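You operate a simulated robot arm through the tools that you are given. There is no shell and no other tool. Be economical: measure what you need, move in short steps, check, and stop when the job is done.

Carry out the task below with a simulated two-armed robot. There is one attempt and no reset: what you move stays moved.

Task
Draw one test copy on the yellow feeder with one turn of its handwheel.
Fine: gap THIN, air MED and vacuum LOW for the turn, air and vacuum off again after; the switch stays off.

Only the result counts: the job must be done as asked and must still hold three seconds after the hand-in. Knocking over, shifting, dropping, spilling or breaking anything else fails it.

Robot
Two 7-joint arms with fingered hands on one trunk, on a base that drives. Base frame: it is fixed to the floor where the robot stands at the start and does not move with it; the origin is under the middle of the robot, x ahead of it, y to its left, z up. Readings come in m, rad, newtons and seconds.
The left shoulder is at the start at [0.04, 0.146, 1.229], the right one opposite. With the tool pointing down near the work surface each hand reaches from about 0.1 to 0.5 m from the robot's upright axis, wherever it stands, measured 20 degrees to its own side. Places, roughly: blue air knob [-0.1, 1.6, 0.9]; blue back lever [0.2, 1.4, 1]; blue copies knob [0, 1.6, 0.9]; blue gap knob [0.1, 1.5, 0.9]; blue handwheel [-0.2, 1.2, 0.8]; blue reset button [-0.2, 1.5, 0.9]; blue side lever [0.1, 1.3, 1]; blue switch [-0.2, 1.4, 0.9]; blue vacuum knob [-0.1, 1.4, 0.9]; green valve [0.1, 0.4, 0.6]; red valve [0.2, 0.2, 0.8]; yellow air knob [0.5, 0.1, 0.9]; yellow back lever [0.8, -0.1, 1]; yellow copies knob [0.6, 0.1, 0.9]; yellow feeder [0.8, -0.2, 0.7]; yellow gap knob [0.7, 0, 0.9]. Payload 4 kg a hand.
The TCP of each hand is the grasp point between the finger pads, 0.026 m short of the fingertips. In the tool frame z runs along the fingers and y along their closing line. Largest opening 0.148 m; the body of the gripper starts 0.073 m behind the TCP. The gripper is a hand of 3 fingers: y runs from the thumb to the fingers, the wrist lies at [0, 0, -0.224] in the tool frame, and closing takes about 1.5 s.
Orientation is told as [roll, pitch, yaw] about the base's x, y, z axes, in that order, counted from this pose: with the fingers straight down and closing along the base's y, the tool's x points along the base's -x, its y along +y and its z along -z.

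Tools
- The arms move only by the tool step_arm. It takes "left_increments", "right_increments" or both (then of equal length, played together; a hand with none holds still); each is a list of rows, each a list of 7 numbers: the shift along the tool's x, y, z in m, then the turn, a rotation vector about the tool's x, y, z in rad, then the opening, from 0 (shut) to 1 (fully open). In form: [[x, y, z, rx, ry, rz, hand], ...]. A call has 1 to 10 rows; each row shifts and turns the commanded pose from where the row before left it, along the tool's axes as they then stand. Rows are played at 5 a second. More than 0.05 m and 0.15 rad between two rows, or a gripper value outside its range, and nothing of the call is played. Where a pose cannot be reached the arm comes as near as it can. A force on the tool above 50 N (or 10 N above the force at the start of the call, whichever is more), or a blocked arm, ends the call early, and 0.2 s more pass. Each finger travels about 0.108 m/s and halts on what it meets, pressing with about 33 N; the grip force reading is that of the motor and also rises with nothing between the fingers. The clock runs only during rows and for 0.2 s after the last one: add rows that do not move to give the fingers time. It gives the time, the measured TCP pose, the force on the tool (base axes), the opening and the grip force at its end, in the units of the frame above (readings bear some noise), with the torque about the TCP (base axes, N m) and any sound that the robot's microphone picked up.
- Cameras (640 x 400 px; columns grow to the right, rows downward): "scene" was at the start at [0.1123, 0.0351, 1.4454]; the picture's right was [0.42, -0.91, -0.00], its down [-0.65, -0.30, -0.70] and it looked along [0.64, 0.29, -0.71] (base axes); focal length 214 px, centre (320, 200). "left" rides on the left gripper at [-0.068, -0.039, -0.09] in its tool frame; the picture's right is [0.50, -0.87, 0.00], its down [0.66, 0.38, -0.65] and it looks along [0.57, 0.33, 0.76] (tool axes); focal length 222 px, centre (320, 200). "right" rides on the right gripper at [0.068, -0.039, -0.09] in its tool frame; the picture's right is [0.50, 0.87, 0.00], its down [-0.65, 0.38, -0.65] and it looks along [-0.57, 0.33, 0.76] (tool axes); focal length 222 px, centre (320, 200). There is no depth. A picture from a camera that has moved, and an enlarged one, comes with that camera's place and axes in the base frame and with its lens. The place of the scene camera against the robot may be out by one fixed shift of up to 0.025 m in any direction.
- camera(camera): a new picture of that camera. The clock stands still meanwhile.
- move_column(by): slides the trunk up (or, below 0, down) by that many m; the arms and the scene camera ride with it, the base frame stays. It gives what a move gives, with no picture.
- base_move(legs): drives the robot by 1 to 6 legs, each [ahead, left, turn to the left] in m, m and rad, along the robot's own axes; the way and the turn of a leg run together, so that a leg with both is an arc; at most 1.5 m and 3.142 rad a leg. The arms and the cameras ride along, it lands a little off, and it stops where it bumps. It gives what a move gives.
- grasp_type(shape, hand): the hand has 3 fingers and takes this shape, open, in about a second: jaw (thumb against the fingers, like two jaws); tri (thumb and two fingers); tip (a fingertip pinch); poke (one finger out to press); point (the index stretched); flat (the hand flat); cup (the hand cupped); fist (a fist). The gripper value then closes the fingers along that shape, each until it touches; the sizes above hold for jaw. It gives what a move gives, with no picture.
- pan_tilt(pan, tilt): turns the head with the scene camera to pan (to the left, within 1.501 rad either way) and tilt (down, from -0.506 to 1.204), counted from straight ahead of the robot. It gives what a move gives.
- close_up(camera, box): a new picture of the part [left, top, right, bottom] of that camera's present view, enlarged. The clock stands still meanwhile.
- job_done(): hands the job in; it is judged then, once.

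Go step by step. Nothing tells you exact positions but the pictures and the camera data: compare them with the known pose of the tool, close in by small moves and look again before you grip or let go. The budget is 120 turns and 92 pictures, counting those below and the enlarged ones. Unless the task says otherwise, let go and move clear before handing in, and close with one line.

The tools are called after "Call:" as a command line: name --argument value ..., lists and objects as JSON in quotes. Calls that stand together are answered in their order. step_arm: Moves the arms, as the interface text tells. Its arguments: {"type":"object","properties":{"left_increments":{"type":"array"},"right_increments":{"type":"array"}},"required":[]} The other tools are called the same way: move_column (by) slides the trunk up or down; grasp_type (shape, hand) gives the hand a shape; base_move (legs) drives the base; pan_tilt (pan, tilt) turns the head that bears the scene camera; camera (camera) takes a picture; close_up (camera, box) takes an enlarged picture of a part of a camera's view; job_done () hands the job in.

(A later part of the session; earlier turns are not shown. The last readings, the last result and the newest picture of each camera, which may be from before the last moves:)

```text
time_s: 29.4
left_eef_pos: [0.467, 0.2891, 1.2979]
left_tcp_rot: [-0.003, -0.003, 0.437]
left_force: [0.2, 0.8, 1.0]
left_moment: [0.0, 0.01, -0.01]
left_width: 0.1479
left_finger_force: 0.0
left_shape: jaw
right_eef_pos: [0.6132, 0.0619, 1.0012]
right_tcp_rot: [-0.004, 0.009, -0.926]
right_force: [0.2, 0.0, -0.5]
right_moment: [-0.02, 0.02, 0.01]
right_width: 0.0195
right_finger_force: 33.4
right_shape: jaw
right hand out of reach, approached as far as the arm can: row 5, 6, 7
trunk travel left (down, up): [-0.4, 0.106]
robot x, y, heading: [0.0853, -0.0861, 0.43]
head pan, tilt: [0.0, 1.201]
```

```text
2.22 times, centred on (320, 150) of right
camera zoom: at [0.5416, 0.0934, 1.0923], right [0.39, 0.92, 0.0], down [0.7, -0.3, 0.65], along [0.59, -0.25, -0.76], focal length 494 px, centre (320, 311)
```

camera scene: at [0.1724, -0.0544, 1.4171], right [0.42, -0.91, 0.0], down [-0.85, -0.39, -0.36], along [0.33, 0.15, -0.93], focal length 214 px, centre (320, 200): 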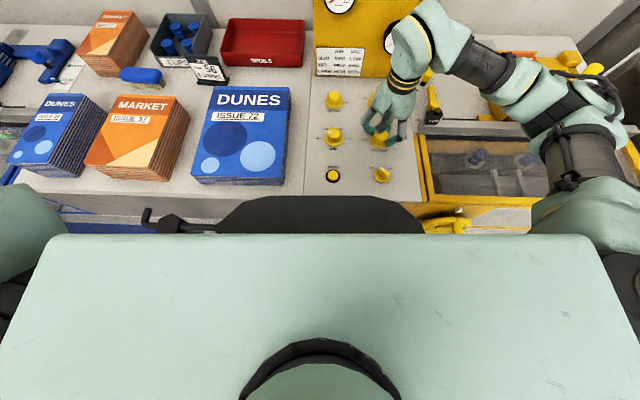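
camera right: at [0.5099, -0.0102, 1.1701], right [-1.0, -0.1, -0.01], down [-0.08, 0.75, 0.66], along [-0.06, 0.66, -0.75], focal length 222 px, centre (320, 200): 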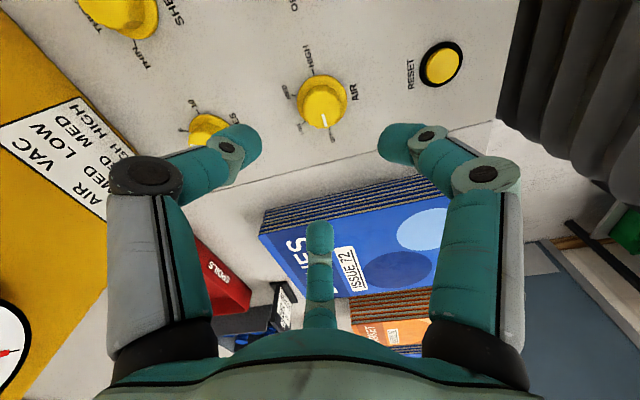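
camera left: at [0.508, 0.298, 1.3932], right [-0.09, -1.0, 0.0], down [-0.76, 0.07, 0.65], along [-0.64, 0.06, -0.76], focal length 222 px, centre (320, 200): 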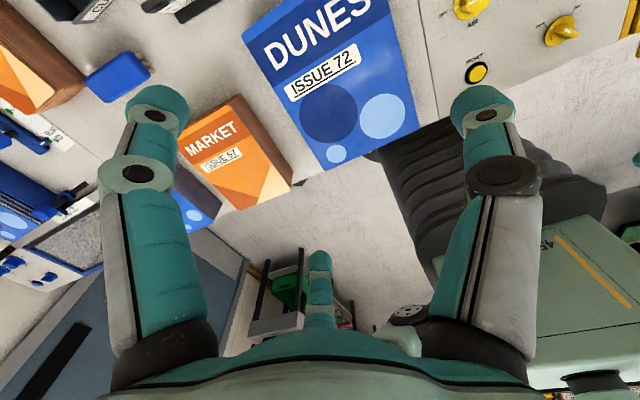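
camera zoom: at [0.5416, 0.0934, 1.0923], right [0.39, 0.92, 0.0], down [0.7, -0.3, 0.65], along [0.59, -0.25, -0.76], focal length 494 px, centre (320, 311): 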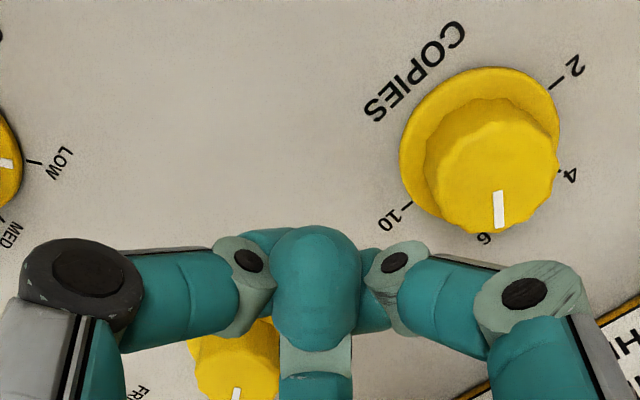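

The wrist ran out of range and slipped off upward. I raise the hand carefully, and check what changed.

Call:
step_arm --right_increments '[[0, 0, -0.04, 0, 0, 0, 0.0], [0, 0, -0.04, 0, 0, 0, 0.2], [0, 0, -0.03, 0, 0, 0, 0.5], [0, 0, 0, 0, 0, -0.149, 0.5], [0, 0, 0, 0, 0, -0.149, 0.5], [0, 0, 0, 0, 0, -0.149, 0.5], [0, 0, 0, 0, 0, -0.149, 0.5], [0, 0, 0, 0, 0, -0.149, 0.5], [0, 0, 0, 0, 0, -0.149, 0.5], [0, 0, 0, 0, 0, 0, 0.5]]'

Call:
close_up --camera "scene" --box '[310, 85, 410, 195]'

Call:
camera --camera "right"

```text
time_s: 31.6
left_eef_pos: [0.4701, 0.2889, 1.2978]
left_tcp_rot: [-0.001, 0.001, 0.437]
left_force: [-0.2, 0.4, -0.1]
left_moment: [-0.02, -0.01, 0.0]
left_width: 0.1476
left_finger_force: 0.0
left_shape: jaw
right_eef_pos: [0.6123, 0.0605, 1.111]
right_tcp_rot: [0.01, -0.008, -0.045]
right_force: [-0.8, 0.0, 1.4]
right_moment: [-0.01, 0.01, -0.02]
right_width: 0.0737
right_finger_force: 0.1
right_shape: jaw
trunk travel left (down, up): [-0.4, 0.106]
robot x, y, heading: [0.0857, -0.0865, 0.438]
head pan, tilt: [0.0, 1.201]
```

```text
3.64 times, centred on (360, 140) of scene
camera zoom: at [0.1725, -0.0519, 1.4173], right [0.42, -0.91, 0.0], down [-0.85, -0.39, -0.36], along [0.33, 0.15, -0.93], focal length 780 px, centre (174, 418)
```

zoom: 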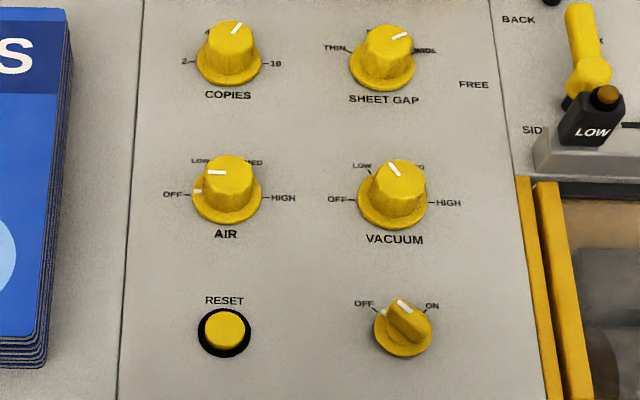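

```text
54 pictures are left
camera right: at [0.5421, 0.025, 1.2], right [-0.46, 0.89, 0.0], down [0.67, 0.34, 0.66], along [0.59, 0.31, -0.75], focal length 222 px, centre (320, 200)
```

right: 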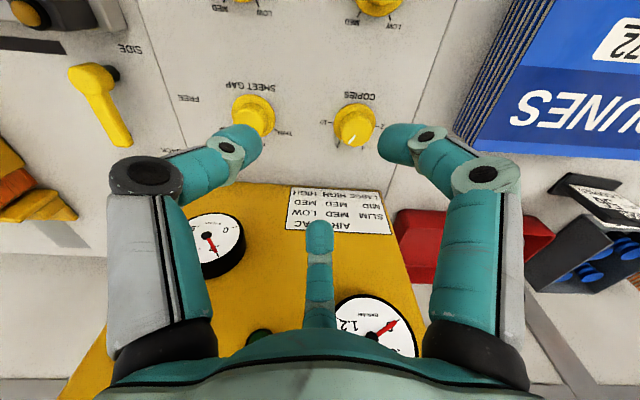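

Nothing else changed; air is back at OFF. I return over the air knob with the hand pre-rotated and do it in two grips of 60°.

Call:
step_arm --right_increments '[[0.0363, 0.001, 0, 0, 0, 0, 0.5], [0.0363, 0.001, 0, 0, 0, 0, 0.5], [0.0363, 0.001, 0, 0, 0, 0, 0.5], [0, 0, 0.01, 0, 0, -0.149, 0.5], [0, 0, 0.01, 0, 0, -0.149, 0.5], [0, 0, 0.01, 0, 0, -0.149, 0.5], [0, 0, 0, 0, 0, -0.149, 0.5], [0, 0, 0, 0, 0, -0.149, 0.5], [0, 0, 0, 0, 0, -0.149, 0.5], [0, 0, 0, 0, 0, -0.149, 0.5]]'

Call:
step_arm --right_increments '[[0, 0, 0, 0, 0, -0.149, 0.5], [0, 0, 0, 0, 0, 0, 0.5]]'

Call:
close_up --camera "right" --box '[260, 50, 390, 150]'

```text
time_s: 33.8
left_eef_pos: [0.4712, 0.2889, 1.2985]
left_tcp_rot: [-0.002, 0.002, 0.438]
left_force: [-0.6, 0.6, -0.1]
left_moment: [0.01, -0.01, -0.03]
left_width: 0.1479
left_finger_force: 0.1
left_shape: jaw
right_eef_pos: [0.5034, 0.0685, 1.0818]
right_tcp_rot: [-0.002, -0.011, 0.998]
right_force: [-0.6, -0.3, 0.9]
right_moment: [-0.03, -0.01, 0.0]
right_width: 0.0731
right_finger_force: 0.1
right_shape: jaw
trunk travel left (down, up): [-0.4, 0.106]
robot x, y, heading: [0.0847, -0.0922, 0.435]
head pan, tilt: [0.0, 1.201]
```

```text
time_s: 34.4
left_eef_pos: [0.4695, 0.2887, 1.2972]
left_tcp_rot: [-0.003, 0.0, 0.436]
left_force: [0.1, 1.2, -0.1]
left_moment: [0.03, 0.01, 0.0]
left_width: 0.1479
left_finger_force: 0.1
left_shape: jaw
right_eef_pos: [0.5032, 0.0686, 1.0816]
right_tcp_rot: [-0.004, -0.012, 1.145]
right_force: [-1.0, 0.5, 0.5]
right_moment: [0.02, 0.0, 0.0]
right_width: 0.0732
right_finger_force: 0.0
right_shape: jaw
trunk travel left (down, up): [-0.4, 0.106]
robot x, y, heading: [0.083, -0.092, 0.43]
head pan, tilt: [0.0, 1.201]
```

```text
4.00 times, centred on (325, 100) of right
camera zoom: at [0.5102, -0.0085, 1.1702], right [-1.0, -0.1, -0.01], down [-0.08, 0.75, 0.66], along [-0.06, 0.66, -0.75], focal length 888 px, centre (300, 600)
```

zoom: 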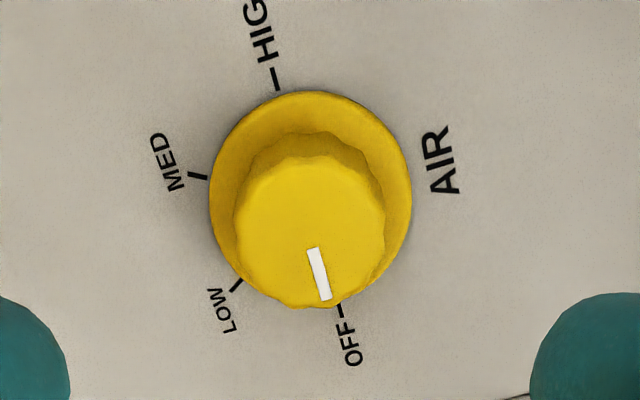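

Call:
step_arm --right_increments '[[0, 0, 0.05, 0, 0, 0, 0.5], [0, 0, 0.045, 0, 0, 0, 0.5], [0, 0, 0.025, 0, 0, 0, 0.5], [0, 0, 0, 0, 0, 0, 0.3], [0, 0, 0, 0, 0, 0, 0.15], [0, 0, 0, 0, 0, 0, 0], [0, 0, 0, 0, 0, 0, 0], [0, 0, 0, 0, 0, 0, 0]]'

Call:
step_arm --right_increments '[[0, 0, 0, 0, 0, 0.15, 0], [0, 0, 0, 0, 0, 0.15, 0], [0, 0, 0, 0, 0, 0.15, 0], [0, 0, 0, 0, 0, 0.15, 0], [0, 0, 0, 0, 0, 0.15, 0], [0, 0, 0, 0, 0, 0.15, 0], [0, 0, 0, 0, 0, 0.147, 0], [0, 0, 0, 0, 0, 0, 0], [0, 0, 0, 0, 0, 0, 0.25], [0, 0, 0, 0, 0, 0, 0.5]]'

Call:
step_arm --right_increments '[[0, 0, -0.02, 0, 0, 0, 0.5], [0, 0, -0.05, 0, 0, 0, 0.5], [0, 0, -0.05, 0, 0, 0, 0.5], [0, 0, 0, 0, 0, -0.15, 0.5], [0, 0, 0, 0, 0, -0.15, 0.5], [0, 0, 0, 0, 0, -0.15, 0.5], [0, 0, 0, 0, 0, -0.15, 0.5], [0, 0, 0, 0, 0, -0.15, 0.5], [0, 0, 0, 0, 0, -0.15, 0.5], [0, 0, 0, 0, 0, -0.147, 0.5]]'

Call:
close_up --camera "right" --box '[260, 50, 390, 150]'

```text
time_s: 36.2
left_eef_pos: [0.4683, 0.2892, 1.2985]
left_tcp_rot: [-0.003, -0.003, 0.436]
left_force: [-0.2, -0.9, -0.1]
left_moment: [0.02, 0.0, -0.02]
left_width: 0.1479
left_finger_force: 0.2
left_shape: jaw
right_eef_pos: [0.5049, 0.0692, 0.961]
right_tcp_rot: [-0.005, -0.012, 1.142]
right_force: [-2.9, -2.1, 3.1]
right_moment: [-0.14, 0.13, -0.01]
right_width: 0.0358
right_finger_force: 32.9
right_shape: jaw
trunk travel left (down, up): [-0.4, 0.106]
robot x, y, heading: [0.085, -0.0812, 0.432]
head pan, tilt: [0.0, 1.201]
```

```text
time_s: 38.4
left_eef_pos: [0.4687, 0.2922, 1.2976]
left_tcp_rot: [-0.004, 0.0, 0.438]
left_force: [-0.3, 0.3, 0.5]
left_moment: [0.01, 0.0, 0.0]
left_width: 0.148
left_finger_force: 0.0
left_shape: jaw
right_eef_pos: [0.5031, 0.0739, 0.96]
right_tcp_rot: [0.011, -0.009, 0.101]
right_force: [-0.7, 0.5, -0.3]
right_moment: [0.0, 0.0, -0.02]
right_width: 0.0734
right_finger_force: 0.2
right_shape: jaw
trunk travel left (down, up): [-0.4, 0.106]
robot x, y, heading: [0.0861, -0.0879, 0.431]
head pan, tilt: [0.0, 1.201]
```

```text
time_s: 40.6
left_eef_pos: [0.4695, 0.2889, 1.2974]
left_tcp_rot: [0.0, -0.001, 0.436]
left_force: [-0.1, -0.5, -1.0]
left_moment: [0.01, 0.0, 0.02]
left_width: 0.1478
left_finger_force: 0.2
left_shape: jaw
right_eef_pos: [0.5034, 0.0699, 1.08]
right_tcp_rot: [-0.005, -0.011, 1.146]
right_force: [-0.3, 0.1, 0.3]
right_moment: [-0.05, 0.0, -0.02]
right_width: 0.0736
right_finger_force: 0.0
right_shape: jaw
trunk travel left (down, up): [-0.4, 0.106]
robot x, y, heading: [0.0859, -0.0858, 0.436]
head pan, tilt: [0.0, 1.201]
```

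```text
4.00 times, centred on (325, 100) of right
camera zoom: at [0.5107, -0.0083, 1.1698], right [-0.99, -0.1, -0.01], down [-0.08, 0.75, 0.66], along [-0.06, 0.66, -0.75], focal length 888 px, centre (300, 600)
```

zoom: 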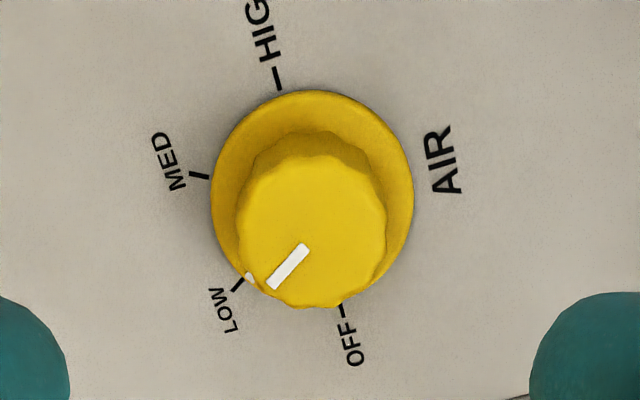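

Air is precisely at LOW. I repeat another 60° to MED.

Call:
step_arm --right_increments '[[0, 0, 0.05, 0, 0, 0, 0.5], [0, 0, 0.045, 0, 0, 0, 0.5], [0, 0, 0.025, 0, 0, 0, 0.5], [0, 0, 0, 0, 0, 0, 0.3], [0, 0, 0, 0, 0, 0, 0.15], [0, 0, 0, 0, 0, 0, 0], [0, 0, 0, 0, 0, 0, 0], [0, 0, 0, 0, 0, 0, 0]]'

Call:
step_arm --right_increments '[[0, 0, 0, 0, 0, 0.15, 0], [0, 0, 0, 0, 0, 0.15, 0], [0, 0, 0, 0, 0, 0.15, 0], [0, 0, 0, 0, 0, 0.15, 0], [0, 0, 0, 0, 0, 0.15, 0], [0, 0, 0, 0, 0, 0.15, 0], [0, 0, 0, 0, 0, 0.147, 0], [0, 0, 0, 0, 0, 0, 0], [0, 0, 0, 0, 0, 0, 0.25], [0, 0, 0, 0, 0, 0, 0.5]]'

Call:
step_arm --right_increments '[[0, 0, -0.02, 0, 0, 0, 0.5], [0, 0, -0.05, 0, 0, 0, 0.5], [0, 0, -0.05, 0, 0, 0, 0.5], [0, 0, 0, 0, 0, 0, 0.5]]'

Call:
close_up --camera "right" --box '[240, 40, 400, 160]'

```text
time_s: 42.4
left_eef_pos: [0.469, 0.289, 1.2994]
left_tcp_rot: [-0.002, -0.001, 0.436]
left_force: [-0.9, 0.0, 0.5]
left_moment: [0.01, 0.02, 0.0]
left_width: 0.1478
left_finger_force: 0.1
left_shape: jaw
right_eef_pos: [0.5045, 0.0691, 0.9619]
right_tcp_rot: [-0.006, -0.013, 1.145]
right_force: [-1.7, -1.8, 11.2]
right_moment: [-0.16, 0.28, 0.01]
right_width: 0.0304
right_finger_force: 33.1
right_shape: jaw
trunk travel left (down, up): [-0.4, 0.106]
robot x, y, heading: [0.084, -0.0828, 0.433]
head pan, tilt: [0.0, 1.201]
```

```text
time_s: 44.6
left_eef_pos: [0.4692, 0.2917, 1.2962]
left_tcp_rot: [-0.005, -0.001, 0.437]
left_force: [-0.4, -0.2, -0.6]
left_moment: [-0.01, -0.01, 0.02]
left_width: 0.148
left_finger_force: 0.1
left_shape: jaw
right_eef_pos: [0.503, 0.0723, 0.9581]
right_tcp_rot: [0.005, -0.007, 0.103]
right_force: [-0.3, -0.1, 0.7]
right_moment: [0.0, 0.0, 0.01]
right_width: 0.0734
right_finger_force: 0.0
right_shape: jaw
trunk travel left (down, up): [-0.4, 0.106]
robot x, y, heading: [0.0856, -0.0848, 0.438]
head pan, tilt: [0.0, 1.201]
```

```text
time_s: 45.6
left_eef_pos: [0.4708, 0.2892, 1.2975]
left_tcp_rot: [-0.001, 0.0, 0.436]
left_force: [0.3, -0.6, 0.3]
left_moment: [-0.01, 0.01, 0.03]
left_width: 0.1478
left_finger_force: 0.0
left_shape: jaw
right_eef_pos: [0.5028, 0.071, 1.0803]
right_tcp_rot: [0.009, -0.009, 0.097]
right_force: [0.4, -0.1, -0.4]
right_moment: [0.0, 0.0, -0.03]
right_width: 0.0737
right_finger_force: 0.2
right_shape: jaw
trunk travel left (down, up): [-0.4, 0.106]
robot x, y, heading: [0.0854, -0.0858, 0.429]
head pan, tilt: [0.0, 1.201]
```

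```text
3.33 times, centred on (320, 100) of right
camera zoom: at [0.4394, 0.0251, 1.1682], right [-0.58, 0.81, 0.0], down [0.61, 0.43, 0.66], along [0.54, 0.39, -0.75], focal length 740 px, centre (320, 533)
```

zoom: 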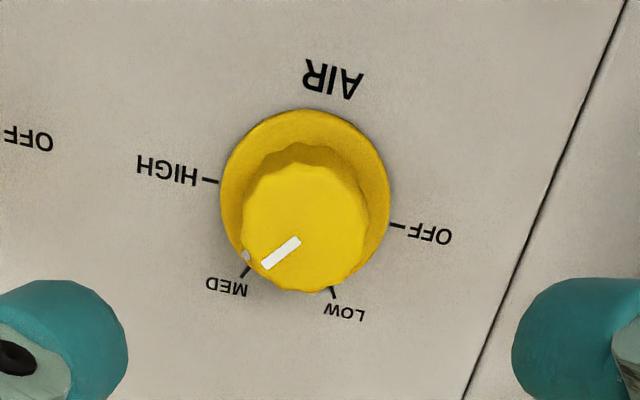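

Air is about 7° beyond MED; I regrip and correct back slightly.

Call:
step_arm --right_increments '[[0, 0, 0.05, 0, 0, 0, 0.5], [0, 0, 0.045, 0, 0, 0, 0.5], [0, 0, 0.025, 0, 0, 0, 0.5], [0, 0, 0, 0, 0, 0, 0.3], [0, 0, 0, 0, 0, 0, 0.15], [0, 0, 0, 0, 0, 0, 0], [0, 0, 0, 0, 0, 0, 0], [0, 0, 0, 0, 0, 0, 0], [0, 0, 0, 0, 0, -0.12, 0], [0, 0, 0, 0, 0, 0, 0]]'

Call:
step_arm --right_increments '[[0, 0, 0, 0, 0, 0, 0.25], [0, 0, 0, 0, 0, 0, 0.5], [0, 0, -0.02, 0, 0, 0, 0.5], [0, 0, -0.05, 0, 0, 0, 0.5], [0, 0, -0.05, 0, 0, 0, 0.5], [0, 0, 0, 0, 0, 0, 0.5]]'

Call:
close_up --camera "right" --box '[240, 40, 400, 160]'

```text
time_s: 47.8
left_eef_pos: [0.4694, 0.2898, 1.298]
left_tcp_rot: [-0.001, -0.004, 0.435]
left_force: [0.0, 0.4, 0.1]
left_moment: [-0.02, 0.01, 0.0]
left_width: 0.1479
left_finger_force: 0.1
left_shape: jaw
right_eef_pos: [0.5016, 0.0729, 0.959]
right_tcp_rot: [0.009, -0.013, 0.221]
right_force: [-2.8, 1.2, 8.4]
right_moment: [0.06, 0.18, -0.04]
right_width: 0.0402
right_finger_force: 33.0
right_shape: jaw
trunk travel left (down, up): [-0.4, 0.106]
robot x, y, heading: [0.0836, -0.0867, 0.432]
head pan, tilt: [0.0, 1.201]
```

```text
time_s: 49.2
left_eef_pos: [0.4708, 0.2896, 1.2967]
left_tcp_rot: [-0.002, 0.0, 0.437]
left_force: [-1.1, -0.5, 0.0]
left_moment: [-0.01, 0.01, 0.0]
left_width: 0.1481
left_finger_force: 0.0
left_shape: jaw
right_eef_pos: [0.5027, 0.0714, 1.0793]
right_tcp_rot: [0.007, -0.01, 0.217]
right_force: [-0.4, 0.0, -0.1]
right_moment: [0.01, 0.01, -0.01]
right_width: 0.0735
right_finger_force: 0.0
right_shape: jaw
trunk travel left (down, up): [-0.4, 0.106]
robot x, y, heading: [0.0854, -0.0857, 0.432]
head pan, tilt: [0.0, 1.201]
```

```text
3.33 times, centred on (320, 100) of right
camera zoom: at [0.4452, 0.0183, 1.1691], right [-0.68, 0.74, 0.0], down [0.55, 0.5, 0.66], along [0.49, 0.45, -0.75], focal length 740 px, centre (320, 533)
```

zoom: 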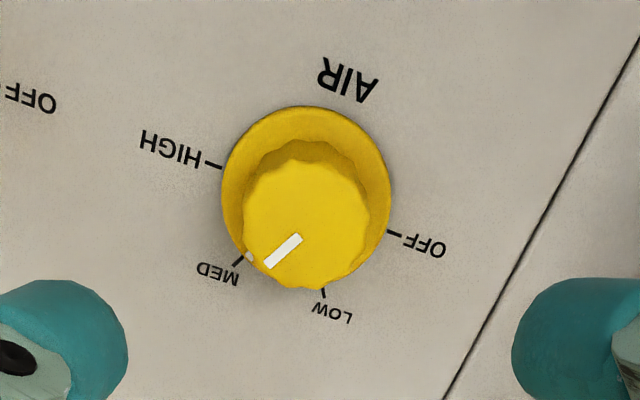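

Air is at MED. Next, I move over the gap knob, testing the reach at hover height.

Call:
step_arm --right_increments '[[-0.0325, -0.0199, 0, 0, 0, 0, 0.5], [-0.0325, -0.0199, 0, 0, 0, 0, 0.5], [-0.0325, -0.0199, 0, 0, 0, 0, 0.5], [-0.0325, -0.0199, 0, 0, 0, 0, 0.5], [-0.0325, -0.0199, 0, 0, 0, 0, 0.5], [0, 0, 0, 0, 0, 0, 0.5]]'

Call:
camera --camera "right"

```text
time_s: 50.6
left_eef_pos: [0.47, 0.2889, 1.2987]
left_tcp_rot: [-0.003, -0.001, 0.437]
left_force: [-0.5, -0.9, 0.4]
left_moment: [0.0, 0.0, -0.01]
left_width: 0.1481
left_finger_force: 0.1
left_shape: jaw
right_eef_pos: [0.6834, 0.0075, 1.0817]
right_tcp_rot: [0.007, -0.013, 0.217]
right_force: [-0.4, 0.5, -1.0]
right_moment: [-0.01, 0.01, -0.01]
right_width: 0.0735
right_finger_force: 0.0
right_shape: jaw
trunk travel left (down, up): [-0.4, 0.106]
robot x, y, heading: [0.087, -0.0857, 0.432]
head pan, tilt: [0.0, 1.201]
```

```text
49 pictures are left
camera right: at [0.6251, -0.045, 1.1702], right [-0.67, 0.74, 0.0], down [0.55, 0.5, 0.66], along [0.49, 0.45, -0.75], focal length 222 px, centre (320, 200)
```

right: 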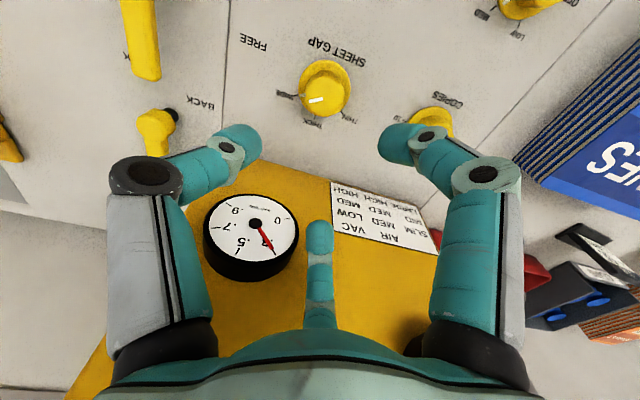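

The hand reaches. I check the alignment and the gap scale closely.

Call:
close_up --camera "right" --box '[240, 30, 400, 150]'

```text
3.33 times, centred on (320, 90) of right
camera zoom: at [0.6251, -0.045, 1.1702], right [-0.67, 0.74, 0.0], down [0.55, 0.5, 0.66], along [0.49, 0.45, -0.75], focal length 740 px, centre (320, 567)
```

zoom: 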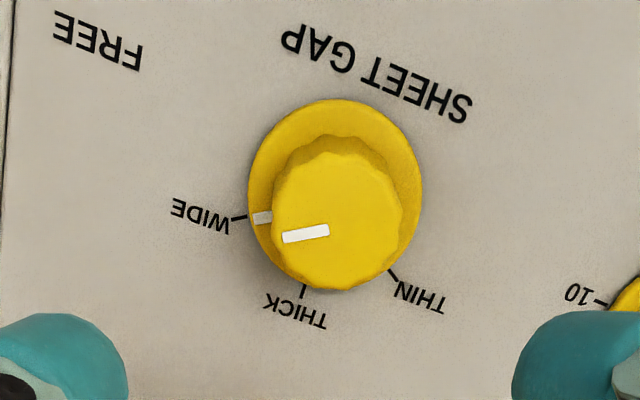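

Gap sits on WIDE; it needs about 120° counterclockwise to THIN. I correct by 13 mm, descend and grip.

Call:
step_arm --right_increments '[[0.0133, -0.0015, 0, 0, 0, -0.109, 0.5], [0, 0, 0.03, 0, 0, -0.109, 0.5], [0, 0, 0.045, 0, 0, 0, 0.5], [0, 0, 0.044, 0, 0, 0, 0.5], [0, 0, 0, 0, 0, 0, 0.3], [0, 0, 0, 0, 0, 0, 0.15], [0, 0, 0, 0, 0, 0, 0], [0, 0, 0, 0, 0, 0, 0], [0, 0, 0, 0, 0, 0, 0]]'

Call:
camera --camera "right"

Call:
close_up --camera "scene" --box '[310, 0, 470, 200]'

```text
time_s: 52.6
left_eef_pos: [0.47, 0.2901, 1.2982]
left_tcp_rot: [-0.003, 0.0, 0.437]
left_force: [-0.4, 0.0, 0.0]
left_moment: [0.0, 0.0, 0.01]
left_width: 0.1478
left_finger_force: 0.1
left_shape: jaw
right_eef_pos: [0.6705, 0.0053, 0.9625]
right_tcp_rot: [0.005, -0.013, 0.434]
right_force: [0.5, 1.1, -2.1]
right_moment: [0.01, -0.01, 0.08]
right_width: 0.0346
right_finger_force: 32.2
right_shape: jaw
trunk travel left (down, up): [-0.4, 0.106]
robot x, y, heading: [0.0863, -0.0882, 0.43]
head pan, tilt: [0.0, 1.201]
```

```text
47 pictures are left
camera right: at [0.6263, -0.0592, 1.0505], right [-0.82, 0.57, 0.0], down [0.43, 0.61, 0.66], along [0.38, 0.54, -0.75], focal length 222 px, centre (320, 200)
```

right: 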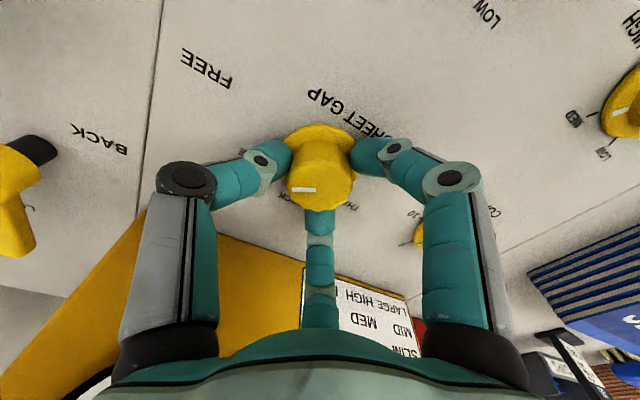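

```text
2.00 times, centred on (390, 100) of scene
camera zoom: at [0.1727, -0.052, 1.4172], right [0.42, -0.91, 0.0], down [-0.85, -0.39, -0.36], along [0.33, 0.15, -0.93], focal length 429 px, centre (180, 400)
```

zoom: 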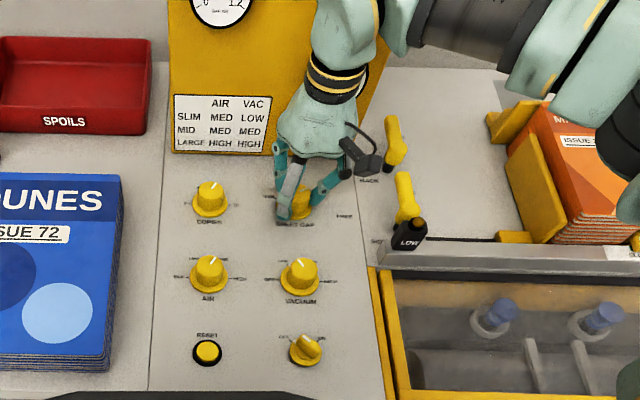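

Good grip, no contact with the wall. I turn counterclockwise 60°.

Call:
step_arm --right_increments '[[0, 0, 0, 0, 0, -0.15, 0], [0, 0, 0, 0, 0, -0.15, 0], [0, 0, 0, 0, 0, -0.15, 0], [0, 0, 0, 0, 0, -0.15, 0], [0, 0, 0, 0, 0, -0.15, 0], [0, 0, 0, 0, 0, -0.15, 0], [0, 0, 0, 0, 0, -0.15, 0], [0, 0, 0, 0, 0, 0, 0], [0, 0, 0, 0, 0, 0, 0.25], [0, 0, 0, 0, 0, 0, 0.5]]'

Call:
step_arm --right_increments '[[0, 0, -0.02, 0, 0, 0, 0.5], [0, 0, -0.05, 0, 0, 0, 0.5], [0, 0, -0.05, 0, 0, 0, 0.5], [0, 0, 0, 0, 0, 0.15, 0.5], [0, 0, 0, 0, 0, 0.15, 0.5], [0, 0, 0, 0, 0, 0.15, 0.5], [0, 0, 0, 0, 0, 0.15, 0.5], [0, 0, 0, 0, 0, 0.15, 0.5], [0, 0, 0, 0, 0, 0.15, 0.5], [0, 0, 0, 0, 0, 0.15, 0.5]]'

Call:
close_up --camera "right" --box '[240, 30, 400, 150]'

```text
time_s: 54.8
left_eef_pos: [0.4708, 0.2892, 1.2973]
left_tcp_rot: [-0.003, 0.001, 0.434]
left_force: [-0.6, 0.1, 0.3]
left_moment: [-0.01, -0.02, 0.0]
left_width: 0.1482
left_finger_force: 0.1
left_shape: jaw
right_eef_pos: [0.6742, 0.0022, 0.9633]
right_tcp_rot: [-0.012, -0.013, 1.484]
right_force: [0.5, 0.6, 0.1]
right_moment: [0.02, -0.01, -0.02]
right_width: 0.0739
right_finger_force: 0.1
right_shape: jaw
trunk travel left (down, up): [-0.4, 0.106]
robot x, y, heading: [0.0818, -0.0845, 0.433]
head pan, tilt: [0.0, 1.201]
```

```text
time_s: 57.0
left_eef_pos: [0.47, 0.2886, 1.2973]
left_tcp_rot: [-0.001, 0.0, 0.435]
left_force: [-0.5, -0.4, 0.2]
left_moment: [-0.04, 0.0, 0.01]
left_width: 0.1478
left_finger_force: 0.1
left_shape: jaw
right_eef_pos: [0.6709, 0.0032, 1.0822]
right_tcp_rot: [0.005, -0.012, 0.432]
right_force: [0.9, 0.7, 0.2]
right_moment: [-0.03, 0.01, -0.02]
right_width: 0.0738
right_finger_force: 0.0
right_shape: jaw
trunk travel left (down, up): [-0.4, 0.106]
robot x, y, heading: [0.0817, -0.0848, 0.431]
head pan, tilt: [0.0, 1.201]
```

```text
3.33 times, centred on (320, 90) of right
camera zoom: at [0.6262, -0.0609, 1.1705], right [-0.82, 0.58, 0.0], down [0.43, 0.61, 0.66], along [0.38, 0.54, -0.75], focal length 740 px, centre (320, 567)
```

zoom: 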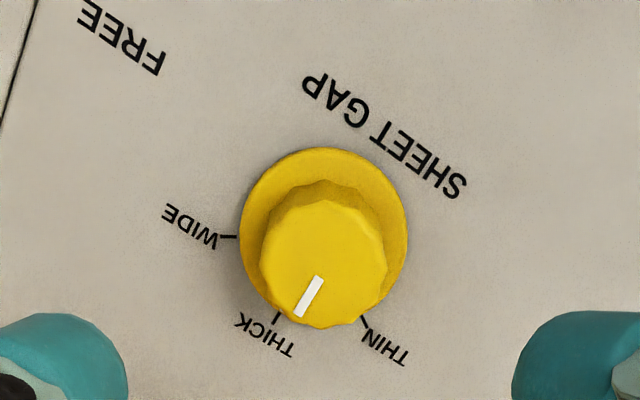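

At THICK. Another grip, turning about 58° to THIN.

Call:
step_arm --right_increments '[[0, 0, 0.03, 0, 0, 0, 0.5], [0, 0, 0.045, 0, 0, 0, 0.5], [0, 0, 0.044, 0, 0, 0, 0.5], [0, 0, 0, 0, 0, 0, 0.3], [0, 0, 0, 0, 0, 0, 0.15], [0, 0, 0, 0, 0, 0, 0], [0, 0, 0, 0, 0, 0, 0], [0, 0, 0, 0, 0, 0, 0]]'

Call:
step_arm --right_increments '[[0, 0, 0, 0, 0, -0.145, 0], [0, 0, 0, 0, 0, -0.145, 0], [0, 0, 0, 0, 0, -0.145, 0], [0, 0, 0, 0, 0, -0.145, 0], [0, 0, 0, 0, 0, -0.145, 0], [0, 0, 0, 0, 0, -0.145, 0], [0, 0, 0, 0, 0, -0.145, 0], [0, 0, 0, 0, 0, 0, 0], [0, 0, 0, 0, 0, 0, 0.25], [0, 0, 0, 0, 0, 0, 0.5]]'

Call:
step_arm --right_increments '[[0, 0, -0.02, 0, 0, 0, 0.5], [0, 0, -0.05, 0, 0, 0, 0.5], [0, 0, -0.05, 0, 0, 0, 0.5], [0, 0, 0, 0, 0, 0.15, 0.5], [0, 0, 0, 0, 0, 0.15, 0.5], [0, 0, 0, 0, 0, 0.15, 0.5], [0, 0, 0, 0, 0, 0.15, 0.5], [0, 0, 0, 0, 0, 0, 0.5]]'

Call:
close_up --camera "right" --box '[240, 30, 400, 150]'

```text
time_s: 58.8
left_eef_pos: [0.4716, 0.2894, 1.2966]
left_tcp_rot: [-0.001, 0.0, 0.436]
left_force: [0.4, -0.8, -0.4]
left_moment: [0.01, 0.03, 0.01]
left_width: 0.1481
left_finger_force: 0.1
left_shape: jaw
right_eef_pos: [0.6732, 0.0067, 0.9631]
right_tcp_rot: [0.006, -0.014, 0.434]
right_force: [0.4, 1.3, -4.0]
right_moment: [-0.06, -0.04, 0.02]
right_width: 0.0307
right_finger_force: 33.2
right_shape: jaw
trunk travel left (down, up): [-0.4, 0.106]
robot x, y, heading: [0.0841, -0.0854, 0.431]
head pan, tilt: [0.0, 1.201]
```

```text
time_s: 61.0
left_eef_pos: [0.4725, 0.2887, 1.2972]
left_tcp_rot: [-0.002, 0.0, 0.435]
left_force: [-0.2, 0.0, -0.5]
left_moment: [-0.03, 0.05, 0.0]
left_width: 0.1478
left_finger_force: 0.0
left_shape: jaw
right_eef_pos: [0.6758, 0.0035, 0.9654]
right_tcp_rot: [-0.014, -0.013, 1.448]
right_force: [0.3, 0.2, 0.6]
right_moment: [-0.02, 0.01, 0.01]
right_width: 0.0735
right_finger_force: 0.0
right_shape: jaw
trunk travel left (down, up): [-0.4, 0.106]
robot x, y, heading: [0.0822, -0.0832, 0.433]
head pan, tilt: [0.0, 1.201]
```

```text
time_s: 62.8
left_eef_pos: [0.4706, 0.2891, 1.2974]
left_tcp_rot: [-0.001, 0.0, 0.437]
left_force: [0.4, 0.1, 0.0]
left_moment: [0.03, -0.03, -0.02]
left_width: 0.1479
left_finger_force: 0.0
left_shape: jaw
right_eef_pos: [0.6705, 0.0024, 1.0842]
right_tcp_rot: [0.0, -0.013, 0.85]
right_force: [0.0, 1.3, 0.9]
right_moment: [-0.01, -0.02, 0.01]
right_width: 0.0734
right_finger_force: 0.2
right_shape: jaw
trunk travel left (down, up): [-0.4, 0.106]
robot x, y, heading: [0.0827, -0.0881, 0.437]
head pan, tilt: [0.0, 1.201]
```

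```text
3.33 times, centred on (320, 90) of right
camera zoom: at [0.655, -0.0732, 1.1726], right [-0.98, 0.2, -0.01], down [0.14, 0.74, 0.66], along [0.14, 0.65, -0.75], focal length 740 px, centre (320, 567)
```

zoom: 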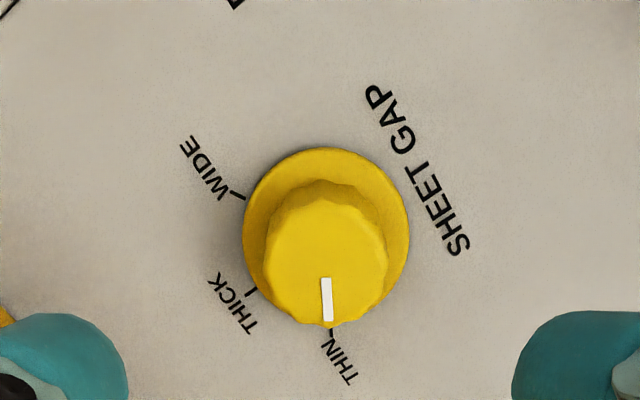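

All three knobs are set: gap THIN, air MED, vacuum LOW. Now I retract the hand and drive back and to the right to face the handwheel.

Call:
step_arm --right_increments '[[0, 0, -0.03, 0, 0, 0.14, 0.5], [0, 0, -0.03, 0, 0, 0.14, 0.5], [0, 0, -0.03, 0, 0, 0.135, 0.5], [0.045, 0, 0, 0, 0, 0, 0.5], [0.045, 0, 0, 0, 0, 0, 0.5], [0.045, 0, 0, 0, 0, 0, 0.5], [0.045, 0, 0, 0, 0, 0, 0.5]]'

Call:
base_move --legs '[[-0.32, 0, 0], [0, -0.22, 0]]'

Call:
pan_tilt --pan -0.2 --tilt 0.75

Call:
camera --camera "scene"

```text
time_s: 64.4
left_eef_pos: [0.4705, 0.2876, 1.2989]
left_tcp_rot: [-0.002, -0.001, 0.436]
left_force: [-0.7, -0.3, 0.5]
left_moment: [-0.04, -0.01, 0.0]
left_width: 0.1479
left_finger_force: 0.0
left_shape: jaw
right_eef_pos: [0.5058, -0.0763, 1.1725]
right_tcp_rot: [0.007, -0.016, 0.435]
right_force: [0.1, 0.2, 0.3]
right_moment: [0.01, -0.05, 0.02]
right_width: 0.0734
right_finger_force: 0.1
right_shape: jaw
trunk travel left (down, up): [-0.4, 0.106]
robot x, y, heading: [0.0876, -0.0851, 0.43]
head pan, tilt: [0.0, 1.201]
```

```text
time_s: 67.8
left_eef_pos: [0.2768, -0.0434, 1.2982]
left_tcp_rot: [-0.006, 0.002, 0.43]
left_force: [-0.2, 0.2, 0.1]
left_moment: [-0.02, -0.01, 0.01]
left_width: 0.1481
left_finger_force: 0.1
left_shape: jaw
right_eef_pos: [0.311, -0.4088, 1.1713]
right_tcp_rot: [0.001, -0.011, 0.43]
right_force: [0.3, 1.1, 0.7]
right_moment: [-0.02, 0.0, 0.01]
right_width: 0.0738
right_finger_force: 0.1
right_shape: jaw
trunk travel left (down, up): [-0.4, 0.106]
robot x, y, heading: [-0.1103, -0.4193, 0.433]
head pan, tilt: [0.0, 1.201]
```

```text
time_s: 68.7
left_eef_pos: [0.2782, -0.0468, 1.298]
left_tcp_rot: [0.0, 0.0, 0.431]
left_force: [-0.2, 0.3, -0.1]
left_moment: [-0.02, 0.0, -0.01]
left_width: 0.1479
left_finger_force: 0.0
left_shape: jaw
right_eef_pos: [0.3131, -0.4107, 1.1712]
right_tcp_rot: [0.004, -0.012, 0.43]
right_force: [0.0, 1.4, 0.7]
right_moment: [0.02, -0.01, 0.01]
right_width: 0.0735
right_finger_force: 0.1
right_shape: jaw
trunk travel left (down, up): [-0.4, 0.106]
robot x, y, heading: [-0.1102, -0.4191, 0.427]
head pan, tilt: [-0.201, 0.75]
```

```text
43 pictures are left
camera scene: at [0.0078, -0.3905, 1.4489], right [0.22, -0.97, 0.0], down [-0.67, -0.15, -0.73], along [0.71, 0.16, -0.68], focal length 214 px, centre (320, 200)
```

scene: 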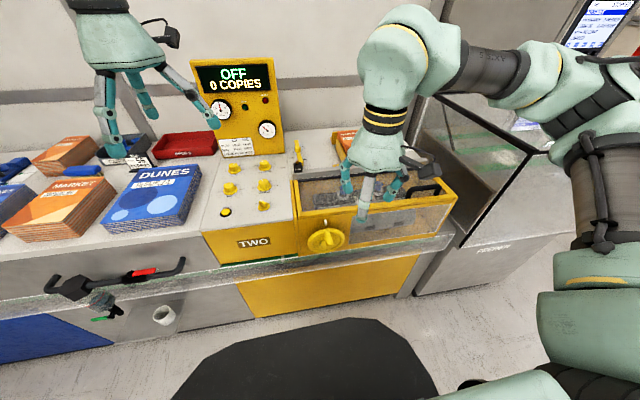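

Call:
close_up --camera "scene" --box '[285, 200, 365, 260]'

Call:
camera --camera "right"

Call:
close_up --camera "scene" --box '[185, 55, 295, 160]'

```text
6.67 times, centred on (325, 230) of scene
camera zoom: at [0.0078, -0.3905, 1.4489], right [0.22, -0.97, 0.0], down [-0.67, -0.15, -0.73], along [0.71, 0.16, -0.68], focal length 1430 px, centre (287, 0)
```

zoom: 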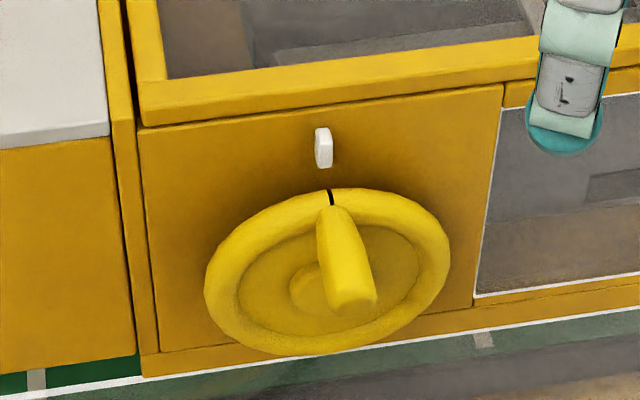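

```text
41 pictures are left
camera right: at [0.2665, -0.4751, 1.2598], right [-0.82, 0.58, 0.0], down [0.43, 0.61, 0.66], along [0.39, 0.54, -0.75], focal length 222 px, centre (320, 200)
```

right: 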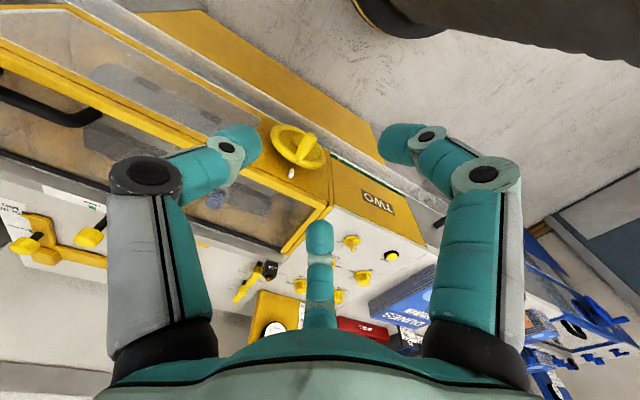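

```text
3.81 times, centred on (240, 108) of scene
camera zoom: at [0.0078, -0.3905, 1.4489], right [0.22, -0.97, 0.0], down [-0.67, -0.15, -0.73], along [0.71, 0.16, -0.68], focal length 817 px, centre (625, 552)
```

zoom: 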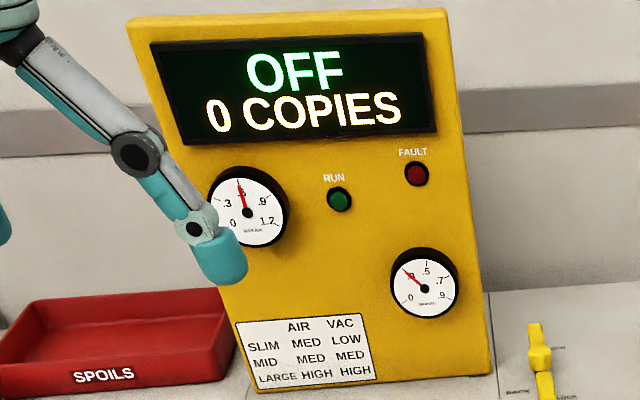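

Gauges confirm air MED and vacuum LOW. I now swing the right hand to point forward (fingers horizontal) and lower the trunk.

Call:
step_arm --right_increments '[[-0.03, 0, 0, 0, -0.143, 0, 0.5], [0, 0, 0, 0, -0.143, 0, 0.5], [0, 0, 0, 0, -0.143, 0, 0.5], [0, 0, 0, 0, -0.143, 0, 0.5], [0, 0, 0, 0, -0.143, 0, 0.5], [0, 0, 0, 0, -0.143, 0, 0.5], [0, 0, 0, 0, -0.143, 0, 0.5], [0, 0, 0, 0, -0.143, 0, 0.5], [0, 0, 0, 0, -0.143, 0, 0.5], [0, 0, 0, 0, -0.143, 0, 0.5]]'

Call:
step_arm --right_increments '[[0, 0, 0, 0, -0.141, 0, 0.5], [0, 0, 0, 0, 0, 0, 0.5]]'

Call:
move_column --by -0.2

Call:
camera --camera "right"

Call:
camera --camera "scene"

```text
time_s: 70.9
left_eef_pos: [0.2761, -0.0466, 1.2985]
left_tcp_rot: [-0.002, 0.0, 0.429]
left_force: [0.4, -0.2, 0.2]
left_moment: [0.0, -0.03, 0.01]
left_width: 0.1478
left_finger_force: 0.1
left_shape: jaw
right_eef_pos: [0.3868, -0.3712, 1.3559]
right_tcp_rot: [0.003, -1.421, 0.428]
right_force: [0.6, -0.6, 0.2]
right_moment: [0.01, -0.01, 0.02]
right_width: 0.0739
right_finger_force: 0.0
right_shape: jaw
right hand out of reach, approached as far as the arm can: row 5, 6, 7, 8, 9, 10
trunk travel left (down, up): [-0.4, 0.106]
robot x, y, heading: [-0.1059, -0.4187, 0.424]
head pan, tilt: [-0.201, 0.75]
```

```text
time_s: 71.5
left_eef_pos: [0.2766, -0.0465, 1.2976]
left_tcp_rot: [-0.001, 0.001, 0.43]
left_force: [0.6, 0.5, -0.4]
left_moment: [0.04, -0.02, -0.02]
left_width: 0.1477
left_finger_force: 0.1
left_shape: jaw
right_eef_pos: [0.3703, -0.384, 1.4137]
right_tcp_rot: [0.074, -1.556, 0.357]
right_force: [0.2, -1.5, -0.5]
right_moment: [0.0, 0.0, -0.03]
right_width: 0.0738
right_finger_force: 0.1
right_shape: jaw
right hand out of reach, approached as far as the arm can: row 1
trunk travel left (down, up): [-0.4, 0.106]
robot x, y, heading: [-0.1111, -0.4166, 0.423]
head pan, tilt: [-0.201, 0.75]
```

```text
time_s: 73.7
left_eef_pos: [0.2766, -0.046, 1.0984]
left_tcp_rot: [-0.002, -0.001, 0.43]
left_force: [0.3, 0.5, 0.5]
left_moment: [0.0, -0.02, -0.02]
left_width: 0.1478
left_finger_force: 0.0
left_shape: jaw
right_eef_pos: [0.3726, -0.3849, 1.2138]
right_tcp_rot: [0.076, -1.557, 0.354]
right_force: [0.6, 0.2, -0.2]
right_moment: [0.01, 0.01, 0.02]
right_width: 0.074
right_finger_force: 0.0
right_shape: jaw
trunk travel left (down, up): [-0.2, 0.306]
robot x, y, heading: [-0.1091, -0.417, 0.428]
head pan, tilt: [-0.201, 0.75]
```

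```text
39 pictures are left
camera right: at [0.3049, -0.457, 1.1474], right [-0.37, 0.78, -0.5], down [-0.74, 0.07, 0.67], along [0.56, 0.62, 0.56], focal length 222 px, centre (320, 200)
```

right: 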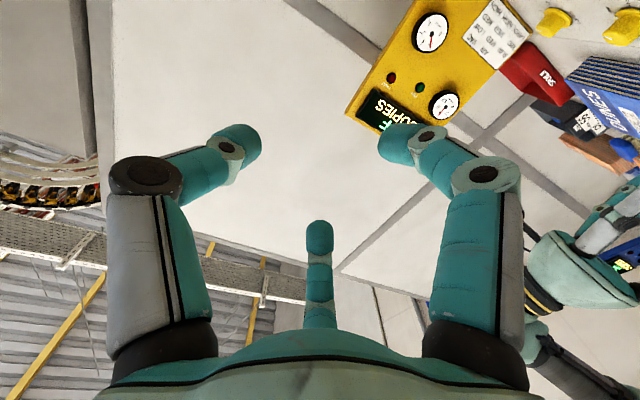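

```text
38 pictures are left
camera scene: at [0.0074, -0.39, 1.25], right [0.22, -0.97, 0.0], down [-0.66, -0.15, -0.73], along [0.71, 0.16, -0.68], focal length 214 px, centre (320, 200)
```

scene: 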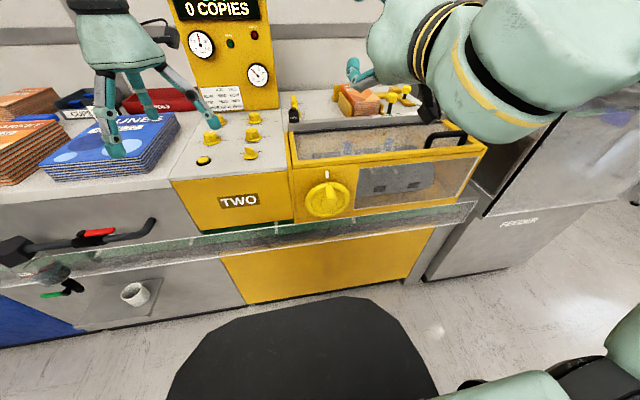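

The wheel sits around (0.45, -0.31, 0.83), handle at its top. I back the base a bit and lower the forward-pointing hand to handle height, staying short of it.

Call:
base_move --legs '[[-0.12, 0, 0]]'

Call:
step_arm --right_increments '[[0.045, 0.004, 0.01, 0, 0, 0, 0.5], [0.045, 0.004, 0.01, 0, 0, 0, 0.5], [0.045, 0.004, 0.01, 0, 0, 0, 0.5], [0.045, 0.004, 0.01, 0, 0, 0, 0.5], [0.045, 0.004, 0.01, 0, 0, 0, 0.5], [0.045, 0.004, 0.01, 0, 0, 0, 0.5], [0.045, 0.004, 0, 0, 0, 0, 0.5], [0.015, 0, 0, 0, 0, 0, 0.5], [0, 0, 0, 0, 0, 0, 0.5]]'

Call:
camera --camera "right"

Call:
camera --camera "scene"

```text
time_s: 74.9
left_eef_pos: [0.1692, -0.0947, 1.0981]
left_tcp_rot: [-0.002, 0.0, 0.429]
left_force: [0.3, 0.3, -0.7]
left_moment: [-0.05, 0.0, 0.01]
left_width: 0.1481
left_finger_force: 0.0
left_shape: jaw
right_eef_pos: [0.2637, -0.4343, 1.215]
right_tcp_rot: [0.066, -1.554, 0.362]
right_force: [0.8, 0.1, 0.6]
right_moment: [-0.01, 0.0, 0.02]
right_width: 0.0736
right_finger_force: 0.0
right_shape: jaw
trunk travel left (down, up): [-0.2, 0.306]
robot x, y, heading: [-0.2222, -0.4674, 0.43]
head pan, tilt: [-0.201, 0.75]
```

```text
time_s: 76.9
left_eef_pos: [0.1689, -0.0942, 1.0985]
left_tcp_rot: [-0.003, 0.0, 0.43]
left_force: [-0.6, 0.1, 0.2]
left_moment: [-0.04, -0.03, -0.01]
left_width: 0.1478
left_finger_force: 0.0
left_shape: jaw
right_eef_pos: [0.2626, -0.4342, 1.2144]
right_tcp_rot: [0.066, -1.554, 0.363]
right_force: [-0.4, -0.2, -0.5]
right_moment: [0.04, 0.01, 0.01]
right_width: 0.0738
right_finger_force: 0.0
right_shape: jaw
right hand out of reach, approached as far as the arm can: row 1, 2, 3, 4, 5, 6, 7, 8
trunk travel left (down, up): [-0.2, 0.306]
robot x, y, heading: [-0.2172, -0.4659, 0.427]
head pan, tilt: [-0.201, 0.75]
```

```text
37 pictures are left
camera right: at [0.1961, -0.5066, 1.1472], right [-0.37, 0.78, -0.5], down [-0.74, 0.07, 0.67], along [0.56, 0.62, 0.56], focal length 222 px, centre (320, 200)
```

right: 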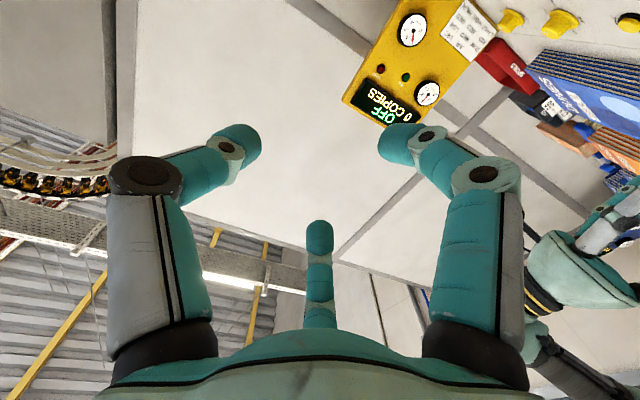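

```text
36 pictures are left
camera scene: at [-0.1015, -0.4395, 1.2499], right [0.22, -0.97, 0.0], down [-0.66, -0.15, -0.73], along [0.71, 0.16, -0.68], focal length 214 px, centre (320, 200)
```

scene: 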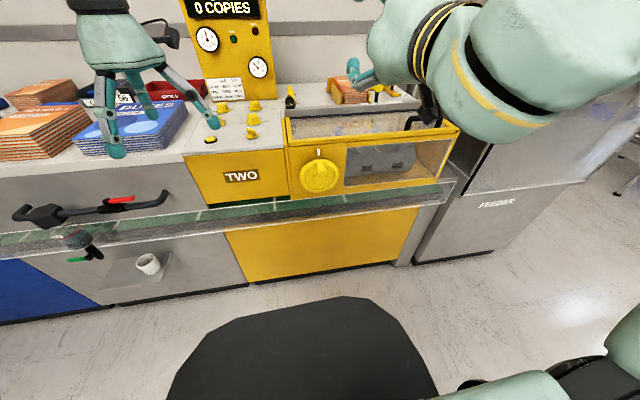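

The arm can't go straight down in this posture. I back off for room, stretch the arm forward and then lower it.

Call:
base_move --legs '[[-0.3, 0, 0]]'

Call:
step_arm --right_increments '[[0, 0, 0.045, 0, 0, 0, 0.5], [0, 0, 0.045, 0, 0, 0, 0.5], [0, 0, 0.045, 0, 0, 0, 0.5], [0, 0, 0.045, 0, 0, 0, 0.5], [0, 0, 0.045, 0, 0, 0, 0.5], [0, 0, 0, 0, 0, 0, 0.5]]'

Call:
step_arm --right_increments '[[0.045, 0, 0, 0, 0, 0, 0.5], [0.045, 0, 0, 0, 0, 0, 0.5], [0.045, 0, 0, 0, 0, 0, 0.5], [0.045, 0, 0, 0, 0, 0, 0.5], [0, 0, 0, 0, 0, 0, 0.5]]'

Call:
camera --camera "scene"

```text
time_s: 79.0
left_eef_pos: [-0.1033, -0.2213, 1.0989]
left_tcp_rot: [-0.003, 0.0, 0.423]
left_force: [0.6, -0.2, -0.4]
left_moment: [-0.03, 0.03, 0.01]
left_width: 0.148
left_finger_force: 0.1
left_shape: jaw
right_eef_pos: [-0.0122, -0.5598, 1.2144]
right_tcp_rot: [0.068, -1.556, 0.356]
right_force: [0.8, -0.8, -0.2]
right_moment: [0.04, 0.0, -0.01]
right_width: 0.074
right_finger_force: 0.0
right_shape: jaw
trunk travel left (down, up): [-0.2, 0.306]
robot x, y, heading: [-0.4967, -0.5927, 0.425]
head pan, tilt: [-0.201, 0.75]
```

```text
time_s: 80.4
left_eef_pos: [-0.1042, -0.2229, 1.099]
left_tcp_rot: [-0.001, 0.0, 0.422]
left_force: [-0.6, 0.0, 0.4]
left_moment: [0.0, -0.03, 0.0]
left_width: 0.1479
left_finger_force: 0.1
left_shape: jaw
right_eef_pos: [0.1895, -0.472, 1.2349]
right_tcp_rot: [0.047, -1.556, 0.377]
right_force: [0.8, 0.5, -0.6]
right_moment: [-0.03, 0.03, -0.02]
right_width: 0.0737
right_finger_force: 0.1
right_shape: jaw
right hand out of reach, approached as far as the arm can: row 1, 2, 3
trunk travel left (down, up): [-0.2, 0.306]
robot x, y, heading: [-0.495, -0.5909, 0.423]
head pan, tilt: [-0.201, 0.75]
```

```text
time_s: 81.6
left_eef_pos: [-0.104, -0.222, 1.0991]
left_tcp_rot: [-0.002, 0.0, 0.422]
left_force: [0.4, -0.3, -0.1]
left_moment: [0.0, -0.01, -0.03]
left_width: 0.1479
left_finger_force: 0.0
left_shape: jaw
right_eef_pos: [0.2248, -0.4612, 1.2054]
right_tcp_rot: [-0.031, -1.521, 0.458]
right_force: [0.4, -0.3, -0.3]
right_moment: [0.01, -0.01, -0.03]
right_width: 0.074
right_finger_force: 0.1
right_shape: jaw
right hand out of reach, approached as far as the arm can: row 1, 2, 3, 4
trunk travel left (down, up): [-0.2, 0.306]
robot x, y, heading: [-0.4955, -0.5929, 0.418]
head pan, tilt: [-0.201, 0.75]
```

```text
35 pictures are left
camera scene: at [-0.376, -0.5636, 1.25], right [0.22, -0.98, 0.0], down [-0.67, -0.15, -0.73], along [0.71, 0.16, -0.68], focal length 214 px, centre (320, 200)
```

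scene: 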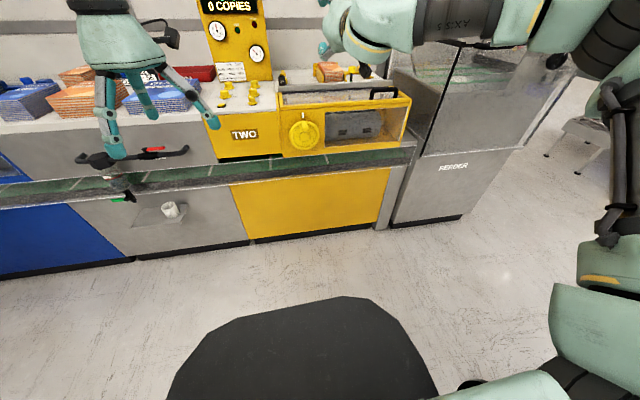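

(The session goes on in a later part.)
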